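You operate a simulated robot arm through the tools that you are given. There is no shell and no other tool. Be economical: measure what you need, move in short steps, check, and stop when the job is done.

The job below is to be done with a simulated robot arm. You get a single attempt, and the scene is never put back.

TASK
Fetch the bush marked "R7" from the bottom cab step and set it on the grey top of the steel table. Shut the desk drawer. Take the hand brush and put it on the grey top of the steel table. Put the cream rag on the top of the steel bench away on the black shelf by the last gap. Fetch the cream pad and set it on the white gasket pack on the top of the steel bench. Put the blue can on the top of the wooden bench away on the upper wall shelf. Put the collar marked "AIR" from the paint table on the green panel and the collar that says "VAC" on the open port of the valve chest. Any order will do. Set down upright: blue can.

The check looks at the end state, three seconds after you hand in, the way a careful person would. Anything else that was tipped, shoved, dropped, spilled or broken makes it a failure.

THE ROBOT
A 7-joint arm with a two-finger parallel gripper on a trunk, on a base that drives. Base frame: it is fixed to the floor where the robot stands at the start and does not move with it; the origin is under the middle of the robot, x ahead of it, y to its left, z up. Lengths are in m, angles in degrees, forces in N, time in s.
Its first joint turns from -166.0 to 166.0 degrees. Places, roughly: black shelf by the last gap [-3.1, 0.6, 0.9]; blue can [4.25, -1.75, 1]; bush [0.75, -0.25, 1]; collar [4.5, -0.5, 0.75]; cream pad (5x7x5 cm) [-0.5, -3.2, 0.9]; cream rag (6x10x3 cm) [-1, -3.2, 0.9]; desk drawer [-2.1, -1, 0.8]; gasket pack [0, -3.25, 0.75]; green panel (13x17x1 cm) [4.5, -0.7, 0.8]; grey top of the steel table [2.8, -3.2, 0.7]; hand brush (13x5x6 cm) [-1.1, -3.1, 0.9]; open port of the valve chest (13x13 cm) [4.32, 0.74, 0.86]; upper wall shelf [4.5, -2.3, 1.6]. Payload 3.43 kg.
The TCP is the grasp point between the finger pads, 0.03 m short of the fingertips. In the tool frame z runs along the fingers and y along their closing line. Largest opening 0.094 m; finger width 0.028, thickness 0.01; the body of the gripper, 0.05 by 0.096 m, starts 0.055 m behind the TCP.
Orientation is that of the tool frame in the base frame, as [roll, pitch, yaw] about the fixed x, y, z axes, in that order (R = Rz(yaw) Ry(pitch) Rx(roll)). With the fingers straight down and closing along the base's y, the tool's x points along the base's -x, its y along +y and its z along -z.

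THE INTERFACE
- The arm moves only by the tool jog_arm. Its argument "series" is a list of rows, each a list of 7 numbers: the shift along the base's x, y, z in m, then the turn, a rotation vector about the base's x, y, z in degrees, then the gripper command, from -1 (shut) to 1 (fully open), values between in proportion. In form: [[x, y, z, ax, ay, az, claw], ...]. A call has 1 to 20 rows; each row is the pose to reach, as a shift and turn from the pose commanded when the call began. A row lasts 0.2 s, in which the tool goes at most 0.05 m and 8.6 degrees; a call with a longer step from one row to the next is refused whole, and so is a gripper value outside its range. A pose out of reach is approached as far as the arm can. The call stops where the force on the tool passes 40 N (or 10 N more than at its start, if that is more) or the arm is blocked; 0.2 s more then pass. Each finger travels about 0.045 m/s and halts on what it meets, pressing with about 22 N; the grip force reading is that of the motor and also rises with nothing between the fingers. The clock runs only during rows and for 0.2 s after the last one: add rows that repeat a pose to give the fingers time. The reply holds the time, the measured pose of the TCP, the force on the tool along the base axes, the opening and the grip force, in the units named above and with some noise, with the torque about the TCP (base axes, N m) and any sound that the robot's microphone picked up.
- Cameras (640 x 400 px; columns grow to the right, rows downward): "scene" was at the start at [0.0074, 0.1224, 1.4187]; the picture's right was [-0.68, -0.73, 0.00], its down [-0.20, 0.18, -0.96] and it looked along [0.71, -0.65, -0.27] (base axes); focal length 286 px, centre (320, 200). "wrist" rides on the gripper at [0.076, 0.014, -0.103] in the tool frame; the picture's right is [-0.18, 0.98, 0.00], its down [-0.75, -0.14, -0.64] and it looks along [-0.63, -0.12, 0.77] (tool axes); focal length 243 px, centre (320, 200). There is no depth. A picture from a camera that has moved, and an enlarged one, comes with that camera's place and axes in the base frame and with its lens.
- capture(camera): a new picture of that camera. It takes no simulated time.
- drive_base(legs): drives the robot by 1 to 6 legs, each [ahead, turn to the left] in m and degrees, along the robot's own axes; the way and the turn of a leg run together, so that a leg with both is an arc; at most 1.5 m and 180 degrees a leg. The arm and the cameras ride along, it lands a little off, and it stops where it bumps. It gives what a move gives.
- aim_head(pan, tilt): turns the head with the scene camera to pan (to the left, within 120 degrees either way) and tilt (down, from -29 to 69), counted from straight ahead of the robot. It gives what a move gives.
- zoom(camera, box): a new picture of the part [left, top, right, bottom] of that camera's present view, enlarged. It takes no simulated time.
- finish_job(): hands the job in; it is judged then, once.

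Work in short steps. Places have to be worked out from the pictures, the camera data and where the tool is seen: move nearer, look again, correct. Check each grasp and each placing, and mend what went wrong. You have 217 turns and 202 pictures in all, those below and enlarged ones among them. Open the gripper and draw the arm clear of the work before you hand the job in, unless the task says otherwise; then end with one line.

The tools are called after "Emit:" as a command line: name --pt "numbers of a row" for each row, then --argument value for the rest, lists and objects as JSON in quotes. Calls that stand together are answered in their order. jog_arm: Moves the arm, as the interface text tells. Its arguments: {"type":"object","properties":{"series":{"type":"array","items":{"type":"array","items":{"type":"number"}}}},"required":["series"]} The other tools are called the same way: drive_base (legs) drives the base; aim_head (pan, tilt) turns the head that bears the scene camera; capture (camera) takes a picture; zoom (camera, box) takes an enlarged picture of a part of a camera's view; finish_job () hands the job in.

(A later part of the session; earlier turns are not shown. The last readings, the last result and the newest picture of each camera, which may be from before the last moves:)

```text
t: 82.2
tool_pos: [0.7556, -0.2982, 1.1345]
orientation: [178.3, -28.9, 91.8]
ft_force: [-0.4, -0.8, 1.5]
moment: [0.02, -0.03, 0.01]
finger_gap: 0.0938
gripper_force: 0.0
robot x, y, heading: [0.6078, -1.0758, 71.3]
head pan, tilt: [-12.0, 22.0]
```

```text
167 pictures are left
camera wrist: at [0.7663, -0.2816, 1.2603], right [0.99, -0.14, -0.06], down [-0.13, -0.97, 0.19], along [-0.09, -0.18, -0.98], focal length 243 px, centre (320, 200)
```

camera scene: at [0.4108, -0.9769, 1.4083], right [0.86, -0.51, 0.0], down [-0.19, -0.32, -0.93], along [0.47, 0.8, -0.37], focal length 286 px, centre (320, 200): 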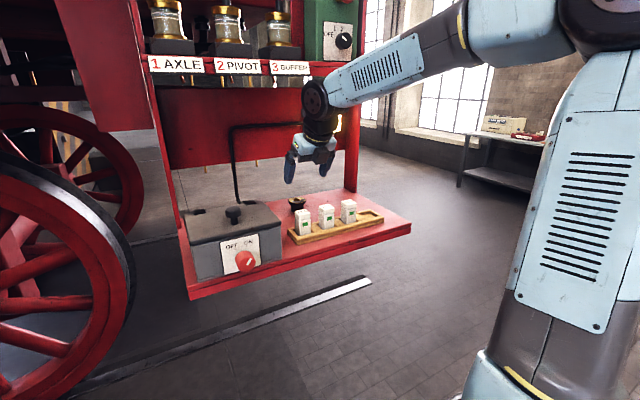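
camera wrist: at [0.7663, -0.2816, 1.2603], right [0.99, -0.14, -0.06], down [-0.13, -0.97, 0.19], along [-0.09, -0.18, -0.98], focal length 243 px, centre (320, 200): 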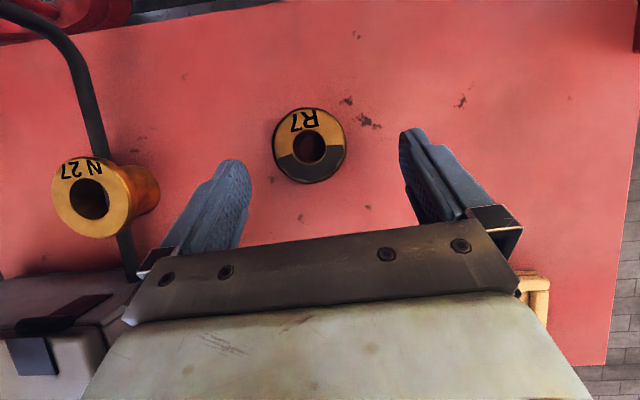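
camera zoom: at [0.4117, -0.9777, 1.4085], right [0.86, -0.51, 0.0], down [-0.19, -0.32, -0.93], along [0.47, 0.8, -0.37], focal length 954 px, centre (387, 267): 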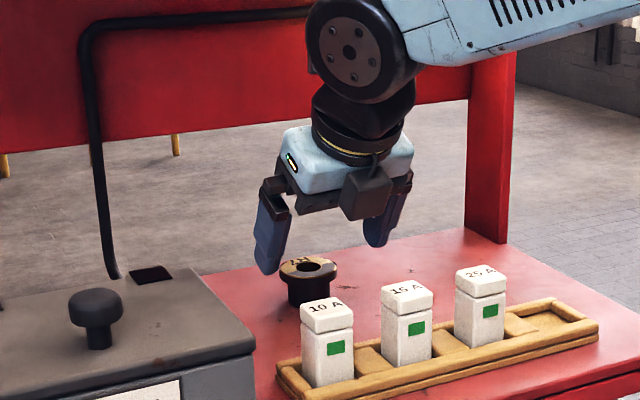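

The wrist view shows R7 between the fingers at about (0.748,-0.275). I go down to it.

Emit:
jog_arm --pt "-0.004 0.012 -0.022 0 0 0 1" --pt "-0.007 0.024 -0.045 0 0 0 1" --pt "-0.007 0.024 -0.045 0 0 0 1"

Emit:
capture --camera "wrist"

Emit:
zoom --camera "scene" --box '[240, 120, 360, 240]'

```text
t: 82.9
tool_pos: [0.7473, -0.2757, 1.095]
orientation: [178.2, -29.1, 92.0]
ft_force: [1.9, -8.2, 11.7]
moment: [-0.28, 0.61, 0.5]
finger_gap: 0.0931
gripper_force: 0.1
robot x, y, heading: [0.6069, -1.0714, 71.2]
head pan, tilt: [-12.0, 22.0]
stopped in row 3: the force on the tool passed its limit at 62 N (the readings are from after the stop); the commanded pose is now the measured one
```

```text
166 pictures are left
camera wrist: at [0.7592, -0.2587, 1.2206], right [0.99, -0.14, -0.06], down [-0.13, -0.97, 0.19], along [-0.09, -0.18, -0.98], focal length 243 px, centre (320, 200)
```

wrist: 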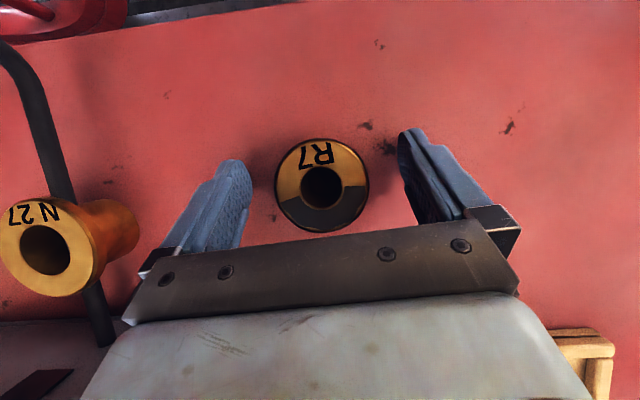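

```text
3.33 times, centred on (300, 180) of scene
camera zoom: at [0.4125, -0.9779, 1.4087], right [0.86, -0.51, 0.0], down [-0.19, -0.32, -0.93], along [0.47, 0.8, -0.37], focal length 954 px, centre (387, 267)
```

zoom: 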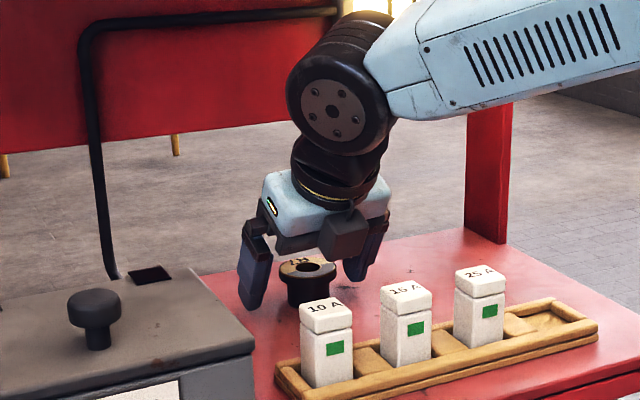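

Fingertips met the tray; R7 is centered between the pads. I lift 4 mm and close.

Emit:
jog_arm --pt "0 0 0.005 0 0 0 0.4" --pt "0 0 0.005 0 0 0 0" --pt "0 0 0.005 0 0 0 -0.4" --pt "0 0 0.005 0 0 0 -1" --pt "0 0 0.005 0 0 0 -1" --pt "0 0 0.005 0 0 0 -1"

Emit:
capture --camera "wrist"

```text
t: 84.3
tool_pos: [0.7481, -0.2744, 1.0978]
orientation: [178.2, -28.9, 91.9]
ft_force: [0.4, 0.3, -0.5]
moment: [0.02, 0.01, 0.01]
finger_gap: 0.0511
gripper_force: 22.4
robot x, y, heading: [0.6058, -1.0758, 71.4]
head pan, tilt: [-12.0, 22.0]
```

```text
164 pictures are left
camera wrist: at [0.7595, -0.2572, 1.2241], right [0.99, -0.14, -0.06], down [-0.13, -0.97, 0.19], along [-0.09, -0.18, -0.98], focal length 243 px, centre (320, 200)
```

wrist: 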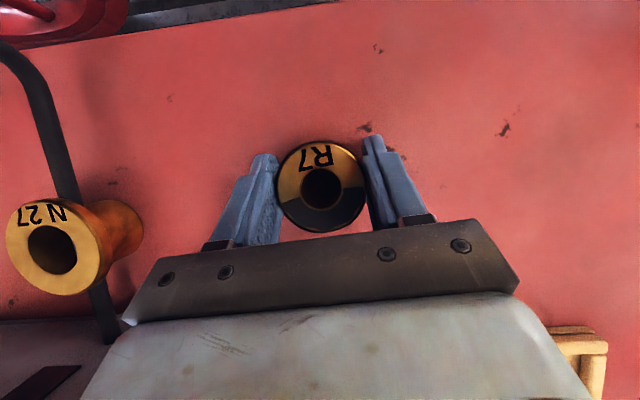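

R7 is gripped (51 mm). I lift and draw back clear of the shelf.

Emit:
jog_arm --pt "0 -0.008 0.04 0 0 0 -1" --pt "0 -0.03 0.08 0 0 0 -1" --pt "0 -0.06 0.11 0 0 0 -1" --pt "0 -0.1 0.13 0 0 0 -1" --pt "0 -0.145 0.14 0 0 0 -1" --pt "0 -0.19 0.15 0 0 0 -1" --pt "-0.01 -0.235 0.16 0 0 0 -1" --pt "-0.02 -0.28 0.17 0 0 0 -1" --pt "-0.03 -0.32 0.18 0 0 0 -1"

Emit:
capture --camera "scene"

```text
t: 86.3
tool_pos: [0.7183, -0.5954, 1.2786]
orientation: [178.2, -28.8, 91.9]
ft_force: [-0.2, 1.3, -2.0]
moment: [-0.03, 0.01, 0.0]
finger_gap: 0.0511
gripper_force: 22.3
robot x, y, heading: [0.6088, -1.074, 71.6]
head pan, tilt: [-12.0, 22.0]
```

```text
163 pictures are left
camera scene: at [0.4123, -0.9764, 1.4085], right [0.86, -0.51, 0.0], down [-0.19, -0.32, -0.93], along [0.47, 0.8, -0.38], focal length 286 px, centre (320, 200)
```

scene: 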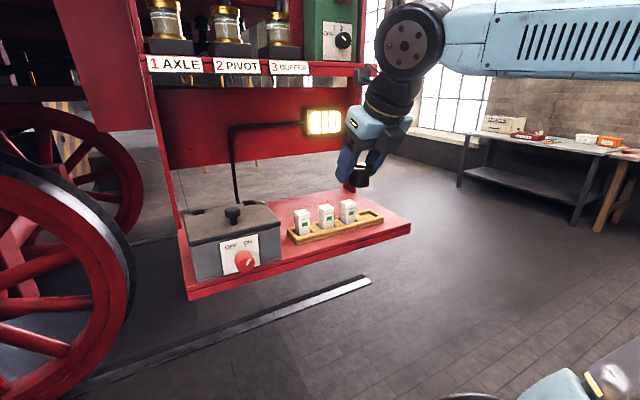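

Held fine. I turn and drive toward the steel table, stopping short to look.

Emit:
drive_base --legs '[[0, -106], [1.2, 0], [0.8, 0], [0, -40]]'

Emit:
aim_head --pan 10 --tilt 22

Emit:
capture --camera "scene"

```text
t: 90.9
tool_pos: [1.0723, -1.2249, 1.279]
orientation: [178.2, -28.9, -2.7]
ft_force: [0.3, 1.0, -3.2]
moment: [-0.08, 0.05, -0.06]
finger_gap: 0.0491
gripper_force: 22.4
robot x, y, heading: [0.633, -0.9926, -24.6]
head pan, tilt: [-12.0, 22.0]
stopped in leg 1: the robot was blocked; the commanded pose is now the measured one
```

```text
t: 91.7
tool_pos: [1.0728, -1.224, 1.2803]
orientation: [178.1, -28.9, -2.7]
ft_force: [0.5, -0.2, -3.2]
moment: [-0.03, 0.04, -0.04]
finger_gap: 0.0491
gripper_force: 22.1
robot x, y, heading: [0.6328, -0.9934, -24.4]
head pan, tilt: [10.0, 22.0]
```

```text
162 pictures are left
camera scene: at [0.7674, -0.7775, 1.4086], right [-0.25, -0.97, 0.0], down [-0.36, 0.09, -0.93], along [0.9, -0.23, -0.37], focal length 286 px, centre (320, 200)
```

scene: 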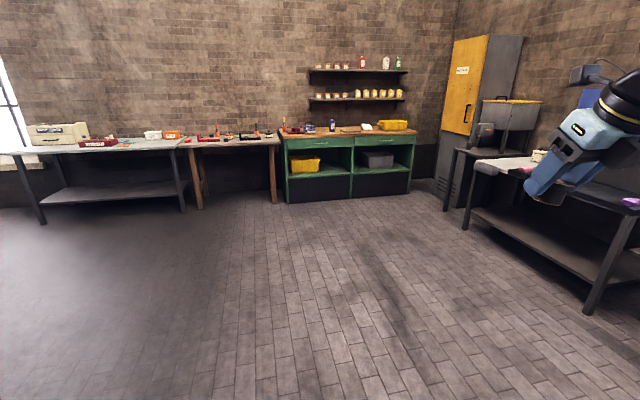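

Stopped again in the turn; I check the bush in the grip and continue in smaller legs.

Emit:
zoom --camera "wrist" --box '[160, 80, 480, 280]'

Emit:
drive_base --legs '[[0.3, -6], [1.0, -4]]'

```text
2.00 times, centred on (320, 180) of wrist
camera zoom: at [1.0892, -1.2367, 1.4058], right [-0.22, -0.97, -0.06], down [-0.96, 0.21, 0.19], along [-0.17, 0.1, -0.98], focal length 485 px, centre (320, 240)
```

zoom: 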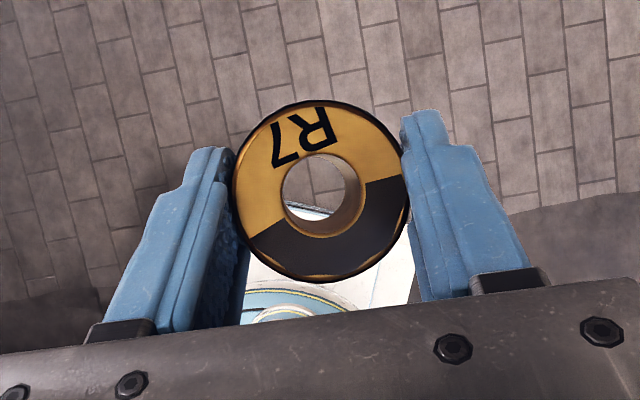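

```text
t: 98.7
tool_pos: [2.1268, -1.9857, 1.2796]
orientation: [178.2, -28.9, -13.4]
ft_force: [1.0, -0.4, -2.7]
moment: [-0.07, -0.01, 0.0]
finger_gap: 0.0493
gripper_force: 21.6
robot x, y, heading: [1.7418, -1.6743, -35.4]
head pan, tilt: [10.0, 22.0]
```

The bush is still held level. I turn toward the steel table and look.

Emit:
drive_base --legs '[[0.15, -25]]'

Emit:
aim_head --pan 5 --tilt 22

Emit:
capture --camera "scene"

```text
t: 100.5
tool_pos: [2.0589, -2.2335, 1.2795]
orientation: [178.3, -28.9, -38.6]
ft_force: [-1.0, -0.7, -1.8]
moment: [0.02, -0.04, -0.02]
finger_gap: 0.0492
gripper_force: 21.6
robot x, y, heading: [1.8588, -1.7768, -60.4]
head pan, tilt: [10.0, 22.0]
```

```text
t: 101.1
tool_pos: [2.0582, -2.2324, 1.2797]
orientation: [178.3, -28.9, -38.6]
ft_force: [0.8, 0.4, -2.5]
moment: [0.03, 0.01, -0.01]
finger_gap: 0.049
gripper_force: 21.9
robot x, y, heading: [1.8561, -1.7798, -60.5]
head pan, tilt: [5.0, 22.0]
```

```text
160 pictures are left
camera scene: at [2.0852, -1.6866, 1.4086], right [-0.82, -0.57, 0.0], down [-0.21, 0.31, -0.93], along [0.53, -0.76, -0.38], focal length 286 px, centre (320, 200)
```

scene: 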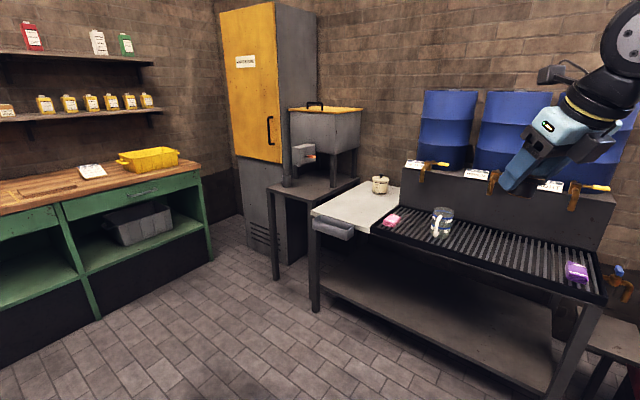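

The grey top is the left flat part, about x 2.55–2.95, y −2.8…−3.5. I drive to about (2.65,-2.27) facing it.

Emit:
drive_base --legs '[[0, 28], [0.9, 0], [0, -55]]'

Emit:
aim_head --pan -15 --tilt 40

Emit:
capture --camera "scene"

```text
t: 110.2
tool_pos: [2.6029, -2.7512, 1.2794]
orientation: [178.3, -29.1, -64.2]
ft_force: [-0.1, 0.3, -2.0]
moment: [0.02, 0.01, 0.03]
finger_gap: 0.0493
gripper_force: 21.9
robot x, y, heading: [2.6685, -2.2508, -85.8]
head pan, tilt: [5.0, 22.0]
```

```text
t: 111.0
tool_pos: [2.6029, -2.7522, 1.2808]
orientation: [178.3, -29.0, -64.2]
ft_force: [-0.7, -0.2, -2.6]
moment: [0.01, 0.02, 0.01]
finger_gap: 0.0493
gripper_force: 21.4
robot x, y, heading: [2.6678, -2.2528, -86.1]
head pan, tilt: [-15.0, 40.0]
```

```text
159 pictures are left
camera scene: at [2.8849, -2.259, 1.3805], right [-0.98, 0.19, 0.0], down [0.12, 0.63, -0.77], along [-0.14, -0.75, -0.64], focal length 286 px, centre (320, 200)
```

scene: 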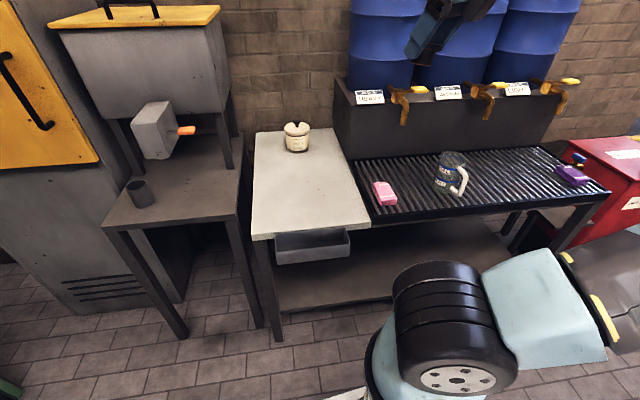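

The grey top spans about x 2.59–2.95, y −2.88…−3.6, z≈0.72. I bring the bush over (2.68,-3.02).

Emit:
jog_arm --pt "0.007 -0.023 -0.04 0 0 0 -1" --pt "0.013 -0.045 -0.08 0 0 0 -1" --pt "0.02 -0.068 -0.12 0 0 0 -1" --pt "0.026 -0.09 -0.16 0 0 0 -1" --pt "0.033 -0.113 -0.2 0 0 0 -1" --pt "0.039 -0.136 -0.24 0 0 0 -1" --pt "0.046 -0.16 -0.28 0 0 0 -1" --pt "0.052 -0.183 -0.32 0 0 0 -1" --pt "0.06 -0.21 -0.355 0 0 0 -1" --pt "0.068 -0.24 -0.39 0 0 0 -1" --pt "0.077 -0.268 -0.42 0 0 0 -1"

Emit:
capture --camera "scene"

Emit:
capture --camera "wrist"

```text
t: 113.5
tool_pos: [2.6794, -3.0191, 0.8602]
orientation: [178.3, -28.9, -64.2]
ft_force: [-0.4, 0.5, -1.4]
moment: [0.0, 0.0, -0.02]
finger_gap: 0.0489
gripper_force: 21.9
robot x, y, heading: [2.6695, -2.2536, -86.0]
head pan, tilt: [-15.0, 40.0]
```

```text
158 pictures are left
camera scene: at [2.8848, -2.2587, 1.3804], right [-0.98, 0.19, 0.0], down [0.12, 0.63, -0.77], along [-0.14, -0.75, -0.64], focal length 286 px, centre (320, 200)
```

scene: 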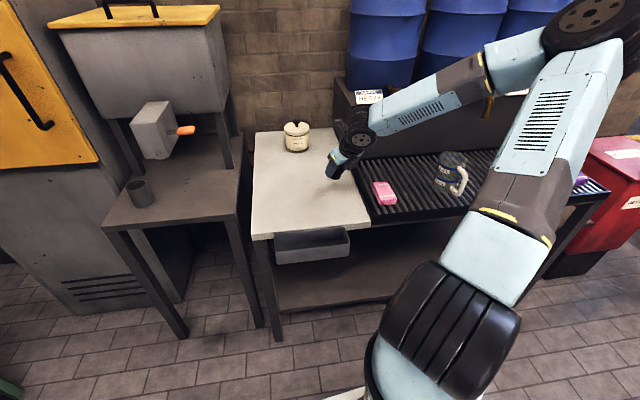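

```text
157 pictures are left
camera wrist: at [2.6784, -3.0377, 0.9873], right [-0.96, -0.27, -0.06], down [-0.28, 0.94, 0.19], along [0.01, 0.2, -0.98], focal length 243 px, centre (320, 200)
```

wrist: 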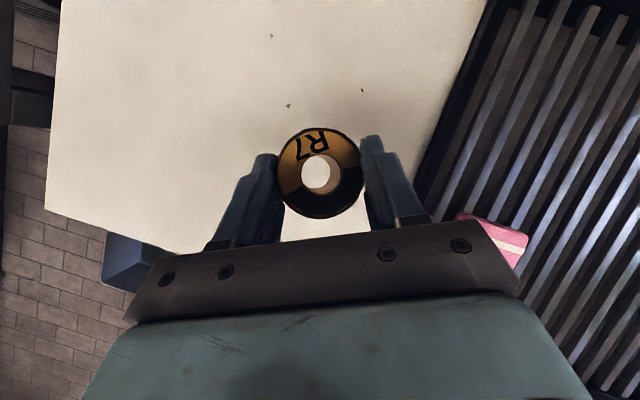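

I shift 3 cm away from the grate and lower, slowly near contact.

Emit:
jog_arm --pt "0.015 0 -0.03 0 0 0 -1" --pt "0.03 0 -0.055 0 0 0 -1" --pt "0.03 0 -0.055 0 0 0 -1"

Emit:
zoom --camera "scene" --box '[270, 120, 390, 220]'

```text
t: 114.2
tool_pos: [2.7088, -3.0196, 0.8065]
orientation: [178.3, -28.9, -64.2]
ft_force: [0.4, 0.3, -2.9]
moment: [-0.01, 0.02, 0.03]
finger_gap: 0.0489
gripper_force: 22.0
robot x, y, heading: [2.6728, -2.2527, -85.9]
head pan, tilt: [-15.0, 40.0]
```

```text
4.00 times, centred on (330, 170) of scene
camera zoom: at [2.8848, -2.2595, 1.3804], right [-0.98, 0.19, 0.0], down [0.12, 0.63, -0.77], along [-0.14, -0.75, -0.64], focal length 1144 px, centre (280, 320)
```

zoom: 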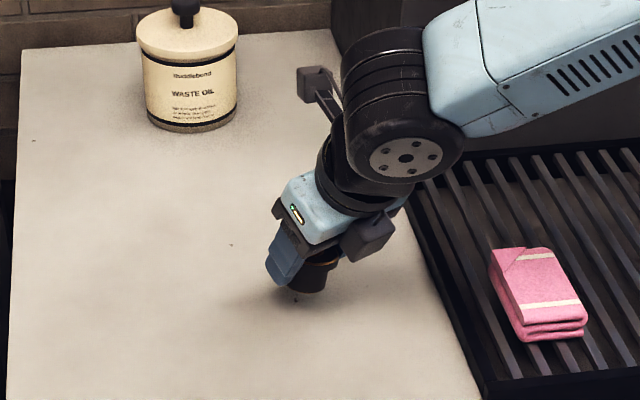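

Still slightly above. I lower in small steps until contact shows.

Emit:
jog_arm --pt "0 0 -0.006 0 0 0 -1" --pt "0 0 -0.012 0 0 0 -1" --pt "0 0 -0.016 0 0 0 -1" --pt "0 0 -0.02 0 0 0 -1"

Emit:
zoom --camera "scene" --box '[300, 150, 380, 210]'

```text
t: 115.2
tool_pos: [2.7087, -3.0214, 0.7849]
orientation: [178.3, -29.1, -64.2]
ft_force: [0.6, 0.3, -1.2]
moment: [0.03, 0.01, -0.02]
finger_gap: 0.049
gripper_force: 21.6
robot x, y, heading: [2.667, -2.2525, -85.9]
head pan, tilt: [-15.0, 40.0]
```

```text
6.67 times, centred on (340, 180) of scene
camera zoom: at [2.8848, -2.2594, 1.3804], right [-0.98, 0.19, 0.0], down [0.12, 0.63, -0.77], along [-0.14, -0.75, -0.64], focal length 1907 px, centre (187, 333)
```

zoom: 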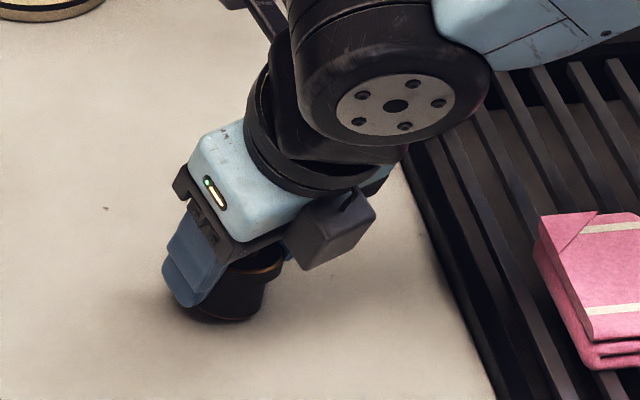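

Close to the surface. I continue in 3 mm steps.

Emit:
jog_arm --pt "0 0 -0.003 0 0 0 -1" --pt "0 0 -0.006 0 0 0 -1" --pt "0 0 -0.009 0 0 0 -1" --pt "0 0 -0.012 0 0 0 -1"

```text
t: 116.2
tool_pos: [2.7098, -3.0212, 0.7751]
orientation: [178.2, -29.0, -64.1]
ft_force: [2.9, -0.2, 14.8]
moment: [0.01, -0.24, -0.01]
finger_gap: 0.049
gripper_force: 22.0
robot x, y, heading: [2.6704, -2.2519, -85.7]
head pan, tilt: [-15.0, 40.0]
```

Contact felt. I ease 2 mm and open, then withdraw along the tool axis.

Emit:
jog_arm --pt "0 0 0.001 0 0 0 -0.3" --pt "0 0 0.001 0 0 0 0.3" --pt "0 0 0.001 0 0 0 0.7" --pt "0 0 0.001 0 0 0 0.9" --pt "0 0 0.001 0 0 0 0.9" --pt "-0.008 0.017 0.036 0 0 0 0.9" --pt "-0.017 0.035 0.071 0 0 0 0.9" --pt "-0.026 0.053 0.106 0 0 0 0.9" --pt "-0.036 0.07 0.14 0 0 0 0.9" --pt "-0.045 0.09 0.18 0 0 0 0.9"

Emit:
capture --camera "scene"

```text
t: 118.5
tool_pos: [2.6656, -2.9314, 0.9513]
orientation: [178.3, -28.8, -64.2]
ft_force: [0.9, -0.7, -0.5]
moment: [0.05, -0.01, 0.03]
finger_gap: 0.0898
gripper_force: 0.1
robot x, y, heading: [2.6706, -2.2515, -85.9]
head pan, tilt: [-15.0, 40.0]
```

```text
154 pictures are left
camera scene: at [2.8849, -2.26, 1.3804], right [-0.98, 0.19, 0.0], down [0.12, 0.63, -0.77], along [-0.14, -0.75, -0.64], focal length 286 px, centre (320, 200)
```

scene: 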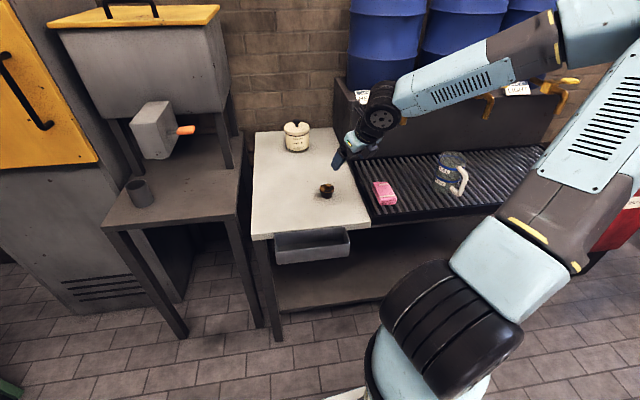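

R7 stands upright on the grey top. Next the blue can: I lift the arm, and drive toward the wooden bench.

Emit:
jog_arm --pt "0 0.04 0.03 0 0 0 0.9" --pt "0 0.08 0.06 0 0 0 0.9" --pt "0 0.12 0.09 0 0 0 0.9" --pt "0 0.15 0.13 0 0 0 0.9" --pt "0 0.18 0.17 0 0 0 0.9" --pt "0 0.2 0.21 0 0 0 0.9" --pt "0 0.22 0.25 0 0 0 0.9"

Emit:
drive_base --legs '[[-0.1, 60], [0, 62], [0.6, 0], [0.0, -36]]'

Emit:
aim_head --pan -10 --tilt 15

Emit:
capture --camera "scene"

```text
t: 120.0
tool_pos: [2.6633, -2.7119, 1.2014]
orientation: [178.3, -28.9, -64.2]
ft_force: [-0.8, 0.3, -0.6]
moment: [-0.02, 0.02, 0.0]
finger_gap: 0.0892
gripper_force: 0.1
robot x, y, heading: [2.6696, -2.2476, -85.9]
head pan, tilt: [-15.0, 40.0]
```

```text
t: 125.7
tool_pos: [3.0548, -2.0476, 1.2031]
orientation: [178.3, -29.0, 43.0]
ft_force: [0.4, -0.7, 0.6]
moment: [0.08, 0.02, 0.05]
finger_gap: 0.0892
gripper_force: 0.0
robot x, y, heading: [2.6367, -2.2502, 22.1]
head pan, tilt: [-15.0, 40.0]
stopped in leg 2: the robot was blocked; the commanded pose is now the measured one
```

```text
t: 126.6
tool_pos: [3.0528, -2.0466, 1.203]
orientation: [178.3, -29.1, 43.1]
ft_force: [0.8, -0.6, 0.2]
moment: [-0.06, -0.01, 0.01]
finger_gap: 0.0894
gripper_force: 0.1
robot x, y, heading: [2.6393, -2.2515, 22.2]
head pan, tilt: [-10.0, 15.0]
```

```text
153 pictures are left
camera scene: at [2.5852, -2.0358, 1.4199], right [0.21, -0.98, 0.0], down [-0.25, -0.06, -0.97], along [0.94, 0.2, -0.26], focal length 286 px, centre (320, 200)
```

scene: 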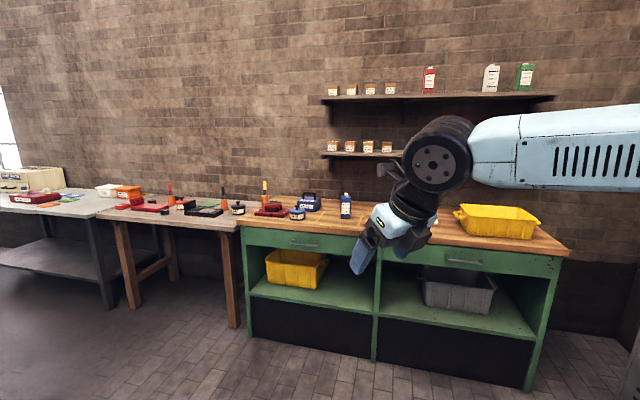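

I zoom on the wooden bench to identify the blue can and on the shelf.

Emit:
zoom --camera "scene" --box '[230, 160, 430, 260]'

Emit:
zoom --camera "scene" --box '[310, 50, 570, 170]'

Emit:
zoom --camera "scene" --box '[90, 160, 290, 260]'

```text
3.20 times, centred on (330, 210) of scene
camera zoom: at [2.5852, -2.0358, 1.4199], right [0.21, -0.98, 0.0], down [-0.25, -0.06, -0.97], along [0.94, 0.2, -0.26], focal length 916 px, centre (288, 168)
```

zoom: 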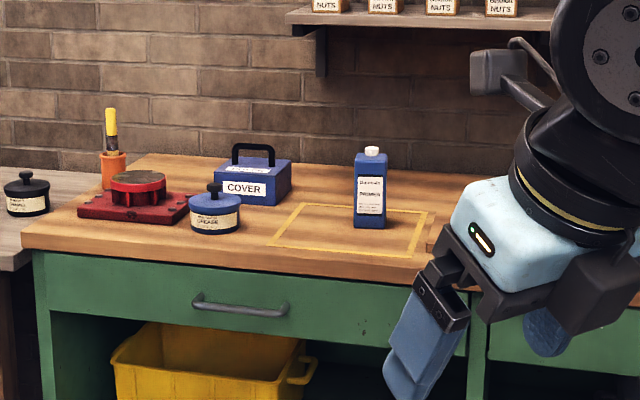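

```text
2.46 times, centred on (440, 110) of scene
camera zoom: at [2.5852, -2.0358, 1.4199], right [0.21, -0.98, 0.0], down [-0.25, -0.06, -0.97], along [0.94, 0.2, -0.26], focal length 704 px, centre (25, 422)
```

zoom: 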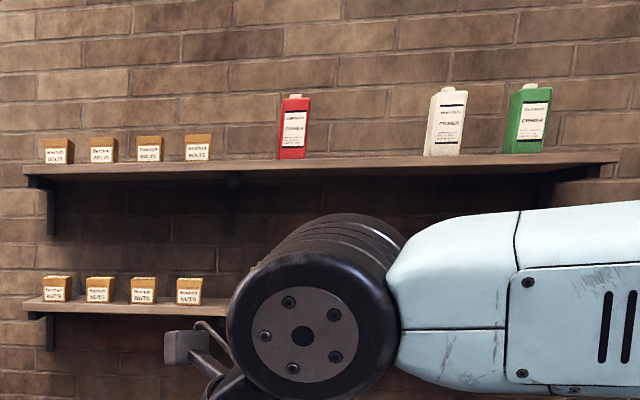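

```text
3.20 times, centred on (190, 210) of scene
camera zoom: at [2.5852, -2.0358, 1.4199], right [0.21, -0.98, 0.0], down [-0.25, -0.06, -0.97], along [0.94, 0.2, -0.26], focal length 916 px, centre (736, 168)
```

zoom: 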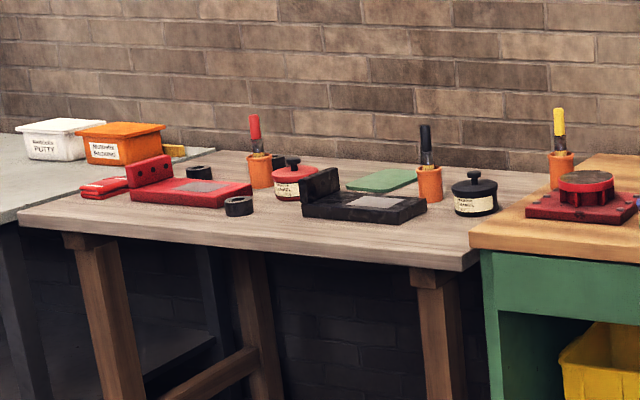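

The blue can is the rectangular bottle at about (4.13,-1.85); the upper shelf has a gap between the red and white cans near y≈-2.45. I drive to about (3.3,-1.9).

Emit:
drive_base --legs '[[0.0, 6], [0.7, 0], [0.0, -28]]'

Emit:
aim_head --pan -10 --tilt 25

Emit:
capture --camera "scene"

```text
t: 132.6
tool_pos: [3.7169, -1.8934, 1.2033]
orientation: [178.2, -28.9, 20.6]
ft_force: [-0.5, 0.2, 0.3]
moment: [0.0, -0.01, 0.02]
finger_gap: 0.0894
gripper_force: 0.0
robot x, y, heading: [3.2548, -1.9015, -0.3]
head pan, tilt: [-10.0, 15.0]
```

```text
t: 133.3
tool_pos: [3.7165, -1.8938, 1.203]
orientation: [178.4, -29.0, 20.4]
ft_force: [0.4, 0.5, 0.2]
moment: [0.02, 0.02, 0.01]
finger_gap: 0.0892
gripper_force: 0.1
robot x, y, heading: [3.2563, -1.8966, -0.3]
head pan, tilt: [-10.0, 25.0]
```

```text
149 pictures are left
camera scene: at [3.2861, -1.6817, 1.4038], right [-0.18, -0.98, 0.0], down [-0.42, 0.07, -0.91], along [0.89, -0.16, -0.42], focal length 286 px, centre (320, 200)
```

scene: 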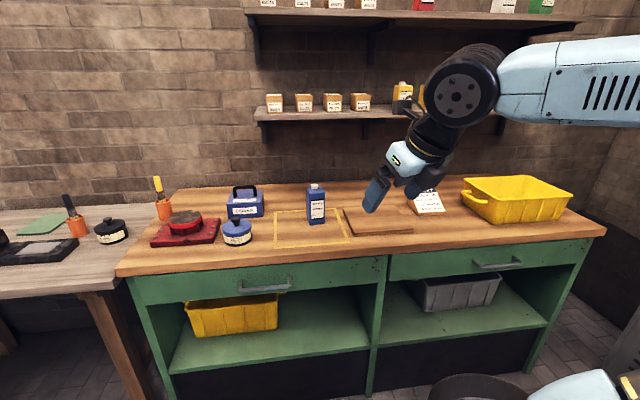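

Triangulated: bench z≈0.857, can at about (4.26,-1.84). I drive 0.1 closer and turn the tool toward horizontal.

Emit:
drive_base --legs '[[0.1, 0]]'

Emit:
jog_arm --pt "0 0.01 0 0 0 -7 1" --pt "0 0.02 0 0 0 -14 1" --pt "0 0.03 0 0 0 -20.5 1"

Emit:
jog_arm --pt "0 0 -0.03 0 -8 0 1" --pt "0 0 -0.06 0 -16 0 1" --pt "0 0 -0.09 0 -24 0 1" --pt "0 0 -0.12 0 -32 0 1" --pt "0 0 -0.15 0 -40 0 1" --pt "0.0 0 -0.18 0 -48 0 1" --pt "0.0 0 -0.21 0 -52 0 1"

Emit:
capture --camera "scene"

Emit:
capture --camera "wrist"

```text
t: 134.5
tool_pos: [3.8183, -1.8948, 1.2036]
orientation: [178.3, -29.0, 20.5]
ft_force: [-0.7, -0.2, 0.2]
moment: [-0.02, -0.01, -0.02]
finger_gap: 0.0891
gripper_force: 0.1
robot x, y, heading: [3.3597, -1.9024, -0.2]
head pan, tilt: [-10.0, 25.0]
```

```text
t: 135.3
tool_pos: [3.8202, -1.8644, 1.2034]
orientation: [178.3, -29.0, -0.1]
ft_force: [0.5, -0.3, 0.4]
moment: [0.05, 0.01, 0.01]
finger_gap: 0.0941
gripper_force: 0.0
robot x, y, heading: [3.3572, -1.8995, -0.1]
head pan, tilt: [-10.0, 25.0]
```

```text
t: 136.9
tool_pos: [3.993, -1.7192, 1.0971]
orientation: [178.2, -81.0, 0.2]
ft_force: [3.2, 0.8, -3.8]
moment: [-0.03, -0.29, 0.0]
finger_gap: 0.0938
gripper_force: 0.1
out of reach, approached as far as the arm can: row 2, 3, 4, 5, 6, 7
robot x, y, heading: [3.3573, -1.9008, 0.0]
head pan, tilt: [-10.0, 25.0]
```

```text
148 pictures are left
camera scene: at [3.3921, -1.681, 1.4035], right [-0.18, -0.98, 0.0], down [-0.42, 0.07, -0.91], along [0.89, -0.16, -0.42], focal length 286 px, centre (320, 200)
```

scene: 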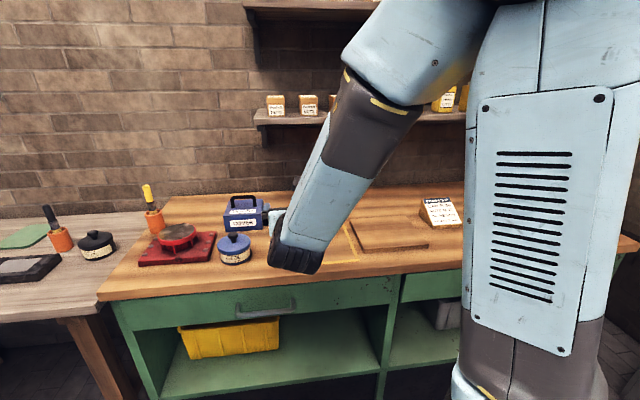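

```text
147 pictures are left
camera wrist: at [3.9048, -1.7302, 1.188], right [-0.06, -0.98, -0.18], down [-0.75, 0.16, -0.64], along [0.66, 0.1, -0.74], focal length 243 px, centre (320, 200)
```

wrist: 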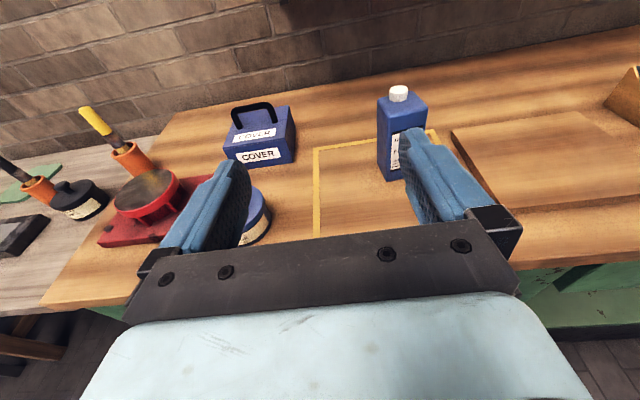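

The tool is nearly horizontal and sees the can. I move to a pre-grasp in front of it.

Emit:
jog_arm --pt "0.02 -0.03 0.0 0 0 0 1" --pt "0.04 -0.06 0.0 0 0 0 1" --pt "0.06 -0.09 -0.01 0 0 0 1" --pt "0.08 -0.115 -0.04 0 0 0 1" --pt "0.09 -0.115 -0.08 0 0 0 1" --pt "0.09 -0.115 -0.12 0 0 0 1" --pt "0.09 -0.115 -0.15 0 0 0 1"

Emit:
capture --camera "wrist"

Emit:
capture --camera "scene"

```text
t: 138.5
tool_pos: [4.0874, -1.8339, 0.9698]
orientation: [178.5, -81.1, 0.0]
ft_force: [-0.2, 0.6, -0.6]
moment: [0.01, -0.02, 0.0]
finger_gap: 0.094
gripper_force: 0.0
out of reach, approached as far as the arm can: row 7
robot x, y, heading: [3.3573, -1.9026, -0.3]
head pan, tilt: [-10.0, 25.0]
```

```text
146 pictures are left
camera wrist: at [3.9982, -1.8458, 1.0597], right [-0.06, -0.98, -0.18], down [-0.75, 0.16, -0.65], along [0.66, 0.1, -0.74], focal length 243 px, centre (320, 200)
```

wrist: 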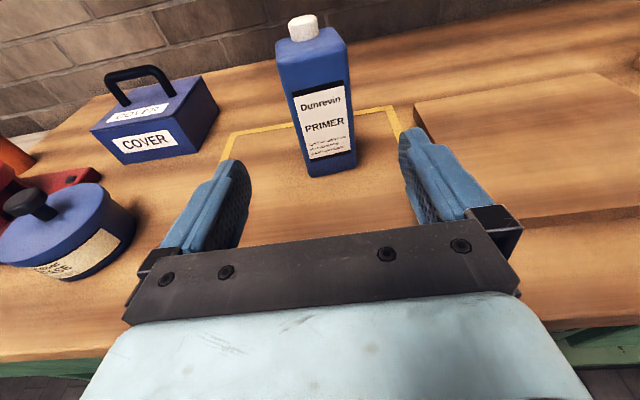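

```text
145 pictures are left
camera scene: at [3.3891, -1.6824, 1.4038], right [-0.18, -0.98, 0.0], down [-0.42, 0.07, -0.91], along [0.89, -0.16, -0.42], focal length 286 px, centre (320, 200)
```

scene: 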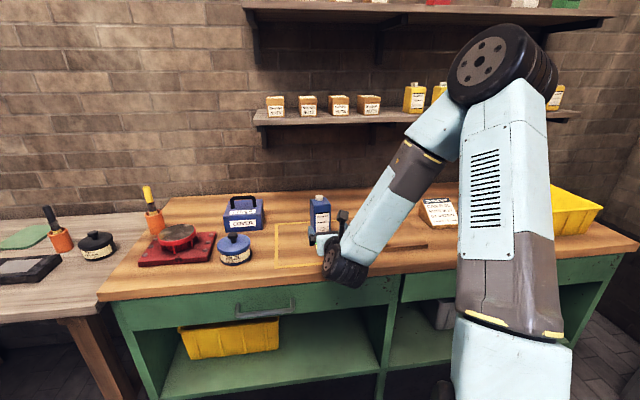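

The can is centered ahead. I advance to put it between the pads.

Emit:
jog_arm --pt "0.04 0.0 -0.008 0 0 0 1" --pt "0.08 0.0 -0.016 0 0 0 1" --pt "0.12 0.0 -0.024 0 0 0 1" --pt "0.15 0.0 -0.03 0 0 0 1"

Emit:
capture --camera "wrist"

```text
t: 139.5
tool_pos: [4.182, -1.8523, 0.9956]
orientation: [178.2, -81.0, 0.1]
ft_force: [0.9, -0.7, -0.5]
moment: [0.04, -0.02, 0.06]
finger_gap: 0.0937
gripper_force: 0.0
out of reach, approached as far as the arm can: row 1, 2, 3, 4
robot x, y, heading: [3.3575, -1.8969, -0.4]
head pan, tilt: [-10.0, 25.0]
```

```text
144 pictures are left
camera wrist: at [4.0925, -1.8629, 1.0852], right [-0.06, -0.98, -0.18], down [-0.75, 0.16, -0.64], along [0.66, 0.09, -0.75], focal length 243 px, centre (320, 200)
```

wrist: 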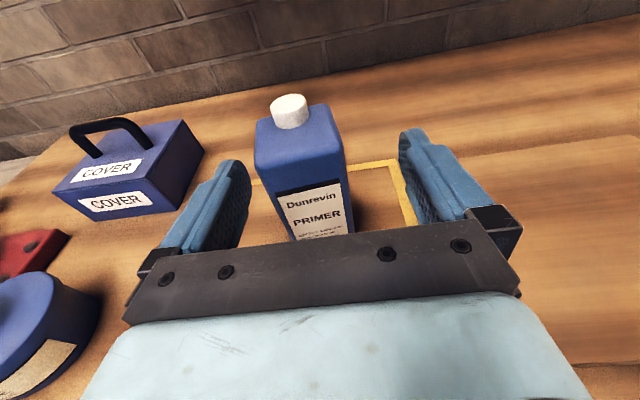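

At this tilt the arm is limited. I lower the tilt to about 60° from vertical and approach again.

Emit:
jog_arm --pt "-0.02 0.0 0.01 0 7 0 1" --pt "-0.03 0.01 0.01 0 14 0 1" --pt "-0.03 0.017 0.01 0 21 0 1" --pt "-0.01 0.017 0.0 0 21 0 1" --pt "0.02 0.017 -0.01 0 21 0 1"

Emit:
capture --camera "wrist"

```text
t: 140.7
tool_pos: [4.2037, -1.8327, 0.9872]
orientation: [178.1, -60.0, 0.1]
ft_force: [-0.4, -0.1, 0.7]
moment: [0.05, 0.05, 0.04]
finger_gap: 0.0943
gripper_force: 0.0
robot x, y, heading: [3.3576, -1.9023, 0.1]
head pan, tilt: [-10.0, 25.0]
```

```text
143 pictures are left
camera wrist: at [4.153, -1.844, 1.1043], right [-0.12, -0.98, -0.14], down [-0.93, 0.16, -0.33], along [0.35, 0.09, -0.93], focal length 243 px, centre (320, 200)
```

wrist: 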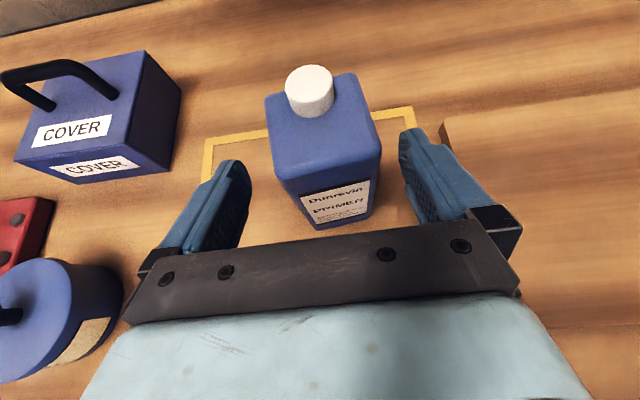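

Good view; I advance the remaining 5 cm and close on the can.

Emit:
jog_arm --pt "0.025 -0.003 -0.025 0 0 0 1" --pt "0.052 -0.005 -0.05 0 0 0 1" --pt "0.052 -0.005 -0.05 0 0 0 0.5" --pt "0.052 -0.005 -0.05 0 0 0 0" --pt "0.052 -0.005 -0.05 0 0 0 -1" --pt "0.052 -0.005 -0.05 0 0 0 -1" --pt "0.052 -0.005 -0.05 0 0 0 -1"

Emit:
capture --camera "wrist"

```text
t: 142.3
tool_pos: [4.2556, -1.8367, 0.9367]
orientation: [178.3, -60.1, -0.1]
ft_force: [0.5, 2.4, 0.9]
moment: [0.29, -0.06, -0.02]
finger_gap: 0.0649
gripper_force: 22.4
robot x, y, heading: [3.3567, -1.9018, -0.3]
head pan, tilt: [-10.0, 25.0]
```

```text
142 pictures are left
camera wrist: at [4.2057, -1.848, 1.0538], right [-0.12, -0.98, -0.14], down [-0.93, 0.16, -0.33], along [0.35, 0.1, -0.93], focal length 243 px, centre (320, 200)
```

wrist: 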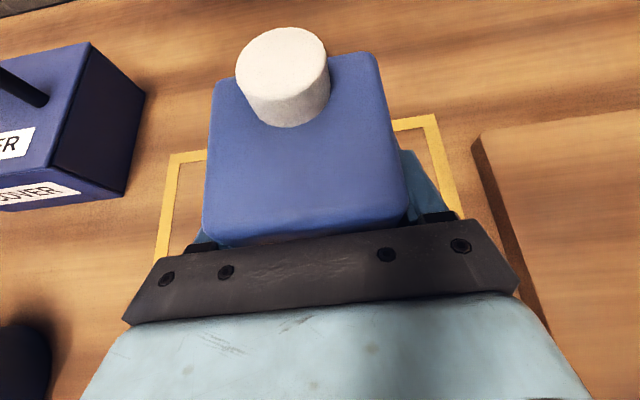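

Gripped (65 mm). I lift the can and draw it back.

Emit:
jog_arm --pt "0 0 0.02 0 0 0 -1" --pt "0 0 0.05 0 0 0 -1" --pt "-0.01 0 0.09 0 0 0 -1" --pt "-0.04 0 0.12 0 0 0 -1" --pt "-0.08 0 0.15 0 0 0 -1" --pt "-0.12 0 0.17 0 0 0 -1" --pt "-0.16 0 0.2 0 0 0 -1" --pt "-0.2 0 0.23 0 0 0 -1" --pt "-0.24 0 0.26 0 0 0 -1" --pt "-0.28 0 0.29 0 0 0 -1"

Emit:
capture --camera "scene"

```text
t: 144.5
tool_pos: [3.9834, -1.8491, 1.2057]
orientation: [-178.0, -57.5, -3.6]
ft_force: [1.1, -1.7, -5.3]
moment: [0.04, -0.09, 0.07]
finger_gap: 0.0645
gripper_force: 21.8
robot x, y, heading: [3.3555, -1.8993, 0.0]
head pan, tilt: [-10.0, 25.0]
```

```text
141 pictures are left
camera scene: at [3.3881, -1.6508, 1.3882], right [0.17, -0.99, 0.0], down [-0.56, -0.1, -0.82], along [0.81, 0.14, -0.57], focal length 286 px, centre (320, 200)
```

scene: 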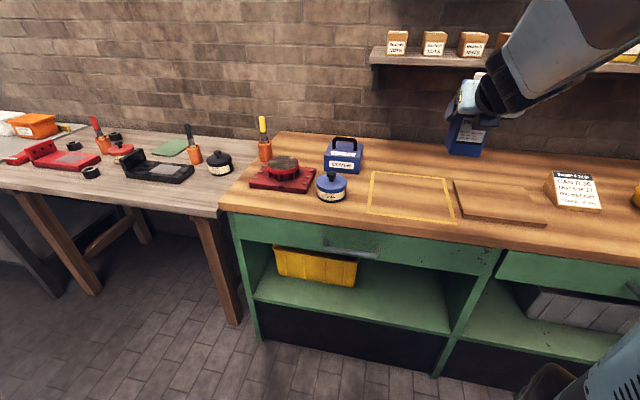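

The upper arm pushed the head aside. I move the tool forward a little to free it.

Emit:
jog_arm --pt "0.03 -0.02 0.0 0 0 0 -1" --pt "0.06 -0.05 0.0 0 0 0 -1" --pt "0.08 -0.08 0.0 0 0 0 -1"

Emit:
aim_head --pan -20 --tilt 0

Emit:
capture --camera "scene"

```text
t: 145.3
tool_pos: [4.0555, -1.9139, 1.2262]
orientation: [178.1, -60.1, 0.2]
ft_force: [-0.8, 0.6, -4.5]
moment: [-0.02, 0.0, -0.03]
finger_gap: 0.0645
gripper_force: 21.8
robot x, y, heading: [3.3567, -1.9012, -0.3]
head pan, tilt: [-10.0, 25.0]
```

```text
t: 146.2
tool_pos: [4.0556, -1.914, 1.2261]
orientation: [178.2, -60.0, 0.0]
ft_force: [0.6, -0.4, -4.0]
moment: [0.04, -0.03, -0.01]
finger_gap: 0.0646
gripper_force: 22.2
robot x, y, heading: [3.357, -1.9011, -0.2]
head pan, tilt: [-20.0, 0.0]
```

```text
140 pictures are left
camera scene: at [3.3832, -1.6967, 1.444], right [-0.34, -0.94, 0.0], down [0.0, 0.0, -1.0], along [0.94, -0.34, 0.0], focal length 286 px, centre (320, 200)
```

scene: 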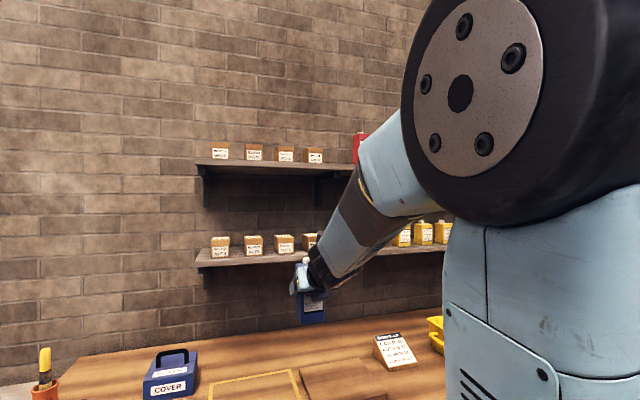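

The upper shelf front edge is at x≈4.41, top z≈1.58; the gap between red (y≈-2.28) and white (y≈-2.61) is centered at -2.445. I back out and shift to stand in front of it.

Emit:
drive_base --legs '[[-0.1, 0], [0, 38], [-0.6, 0], [0, -38]]'

Emit:
aim_head --pan -5 --tilt -5

Emit:
capture --camera "scene"

```text
t: 148.9
tool_pos: [3.8687, -1.5706, 1.2276]
orientation: [178.1, -60.0, 29.9]
ft_force: [-0.2, -0.4, -4.7]
moment: [-0.03, 0.0, 0.01]
finger_gap: 0.0644
gripper_force: 21.5
robot x, y, heading: [3.2676, -1.9291, 29.8]
head pan, tilt: [-20.0, 0.0]
stopped in leg 2: the robot was blocked; the commanded pose is now the measured one
```

```text
t: 149.7
tool_pos: [3.868, -1.5702, 1.227]
orientation: [178.3, -60.1, 30.0]
ft_force: [-0.4, 0.6, -4.1]
moment: [-0.02, 0.01, 0.0]
finger_gap: 0.0643
gripper_force: 21.8
robot x, y, heading: [3.2703, -1.928, 29.8]
head pan, tilt: [-5.0, -5.0]
```

```text
139 pictures are left
camera scene: at [3.1791, -1.7189, 1.4518], right [0.42, -0.91, 0.0], down [0.08, 0.04, -1.0], along [0.9, 0.42, 0.09], focal length 286 px, centre (320, 200)
```

scene: 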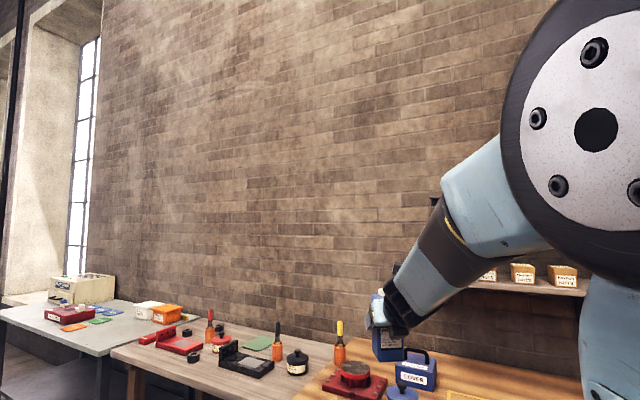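

I carry on: reverse, then turn back to face the shelf.

Emit:
drive_base --legs '[[-0.4, 6], [-0.3, 0]]'

```text
t: 153.9
tool_pos: [3.247, -1.9019, 1.2265]
orientation: [178.3, -60.0, 36.2]
ft_force: [-0.6, 0.1, -4.5]
moment: [-0.01, 0.01, 0.03]
finger_gap: 0.0645
gripper_force: 21.9
robot x, y, heading: [2.6918, -2.3231, 36.5]
head pan, tilt: [-5.0, -5.0]
```

Now turn to face +x and go ahead.

Emit:
drive_base --legs '[[0, -43], [0.6, 0]]'

Emit:
aim_head --pan -5 --tilt -5

Emit:
capture --camera "scene"

```text
t: 155.9
tool_pos: [3.3902, -2.2522, 1.2268]
orientation: [178.1, -59.9, 5.1]
ft_force: [-0.1, 1.0, -4.7]
moment: [-0.05, 0.01, -0.05]
finger_gap: 0.0645
gripper_force: 21.9
robot x, y, heading: [2.6943, -2.2883, 4.1]
head pan, tilt: [-5.0, -5.0]
stopped in leg 1: the robot was blocked; the commanded pose is now the measured one
```

```text
t: 156.5
tool_pos: [3.3906, -2.2528, 1.2269]
orientation: [178.0, -60.0, 4.9]
ft_force: [0.8, 0.4, -5.6]
moment: [0.02, -0.02, 0.01]
finger_gap: 0.0643
gripper_force: 22.4
robot x, y, heading: [2.6907, -2.2907, 4.0]
head pan, tilt: [-5.0, -5.0]
```

```text
138 pictures are left
camera scene: at [2.702, -2.0607, 1.4519], right [-0.02, -1.0, 0.0], down [0.09, 0.0, -1.0], along [1.0, -0.02, 0.09], focal length 286 px, centre (320, 200)
```

scene: 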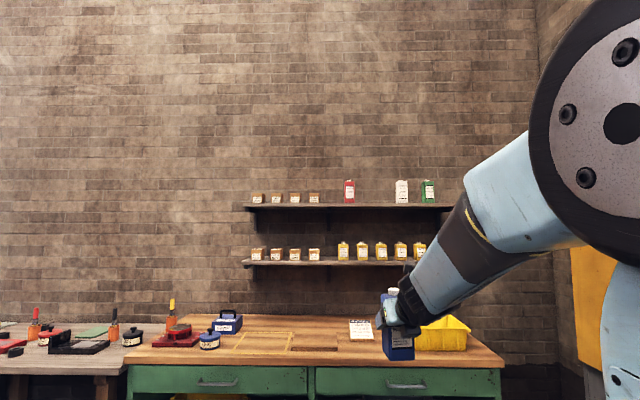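

Positions agree (red y≈-2.27, white y≈-2.60, shelf top ≈1.572). I drive up to the bench.

Emit:
drive_base --legs '[[0.25, -11], [0.58, 0], [0.03, 8]]'

Emit:
capture --camera "scene"

```text
t: 162.0
tool_pos: [4.2489, -2.3677, 1.2279]
orientation: [178.1, -60.1, 2.1]
ft_force: [-0.1, 0.3, -4.5]
moment: [0.01, -0.01, 0.02]
finger_gap: 0.0645
gripper_force: 22.5
robot x, y, heading: [3.5517, -2.3769, 1.4]
head pan, tilt: [-5.0, -5.0]
```

```text
137 pictures are left
camera scene: at [3.5716, -2.15, 1.4519], right [-0.07, -1.0, 0.0], down [0.09, -0.01, -1.0], along [0.99, -0.07, 0.09], focal length 286 px, centre (320, 200)
```

scene: 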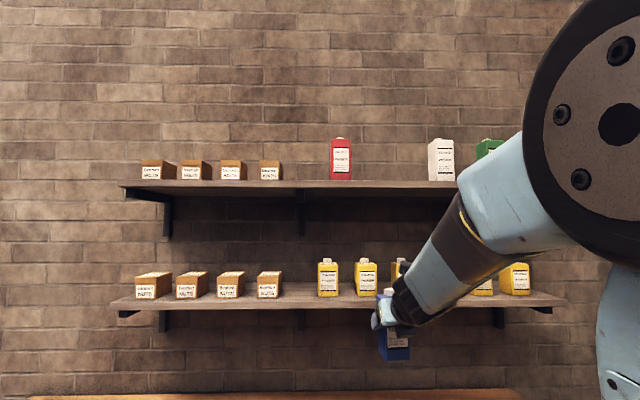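

I raise the can straight up in front of the shelves.

Emit:
jog_arm --pt "-0.01 0 0.05 0 0 0 -1" --pt "-0.02 0 0.1 0 0 0 -1" --pt "-0.02 0 0.15 0 0 0 -1" --pt "-0.02 -0.01 0.2 0 0 0 -1" --pt "-0.02 -0.02 0.25 0 0 0 -1" --pt "-0.02 -0.03 0.3 0 0 0 -1" --pt "-0.02 -0.04 0.35 0 0 0 -1" --pt "-0.02 -0.05 0.4 0 0 0 -1" --pt "-0.02 -0.06 0.44 0 0 0 -1" --pt "-0.02 -0.065 0.465 0 0 0 -1"

Emit:
capture --camera "scene"

Emit:
capture --camera "wrist"

```text
refused: row 1 steps farther than a row can; nothing moved
```

```text
136 pictures are left
camera scene: at [3.5716, -2.15, 1.4519], right [-0.07, -1.0, 0.0], down [0.09, -0.01, -1.0], along [0.99, -0.07, 0.09], focal length 286 px, centre (320, 200)
```

scene: 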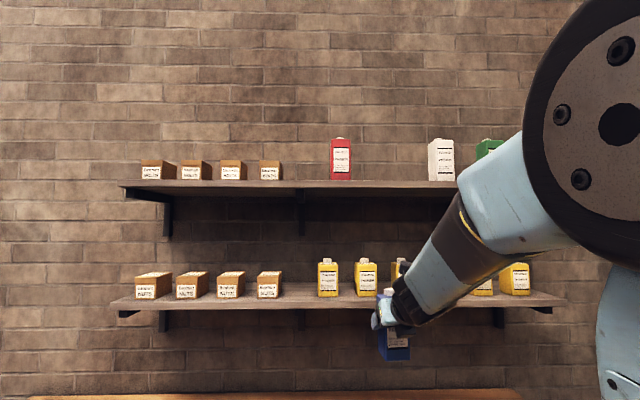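

```text
135 pictures are left
camera wrist: at [4.1991, -2.3795, 1.344], right [-0.08, -0.99, -0.14], down [-0.93, 0.13, -0.33], along [0.35, 0.11, -0.93], focal length 243 px, centre (320, 200)
```

wrist: 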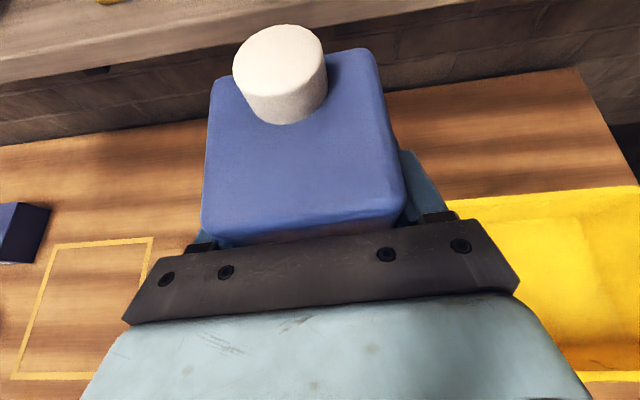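

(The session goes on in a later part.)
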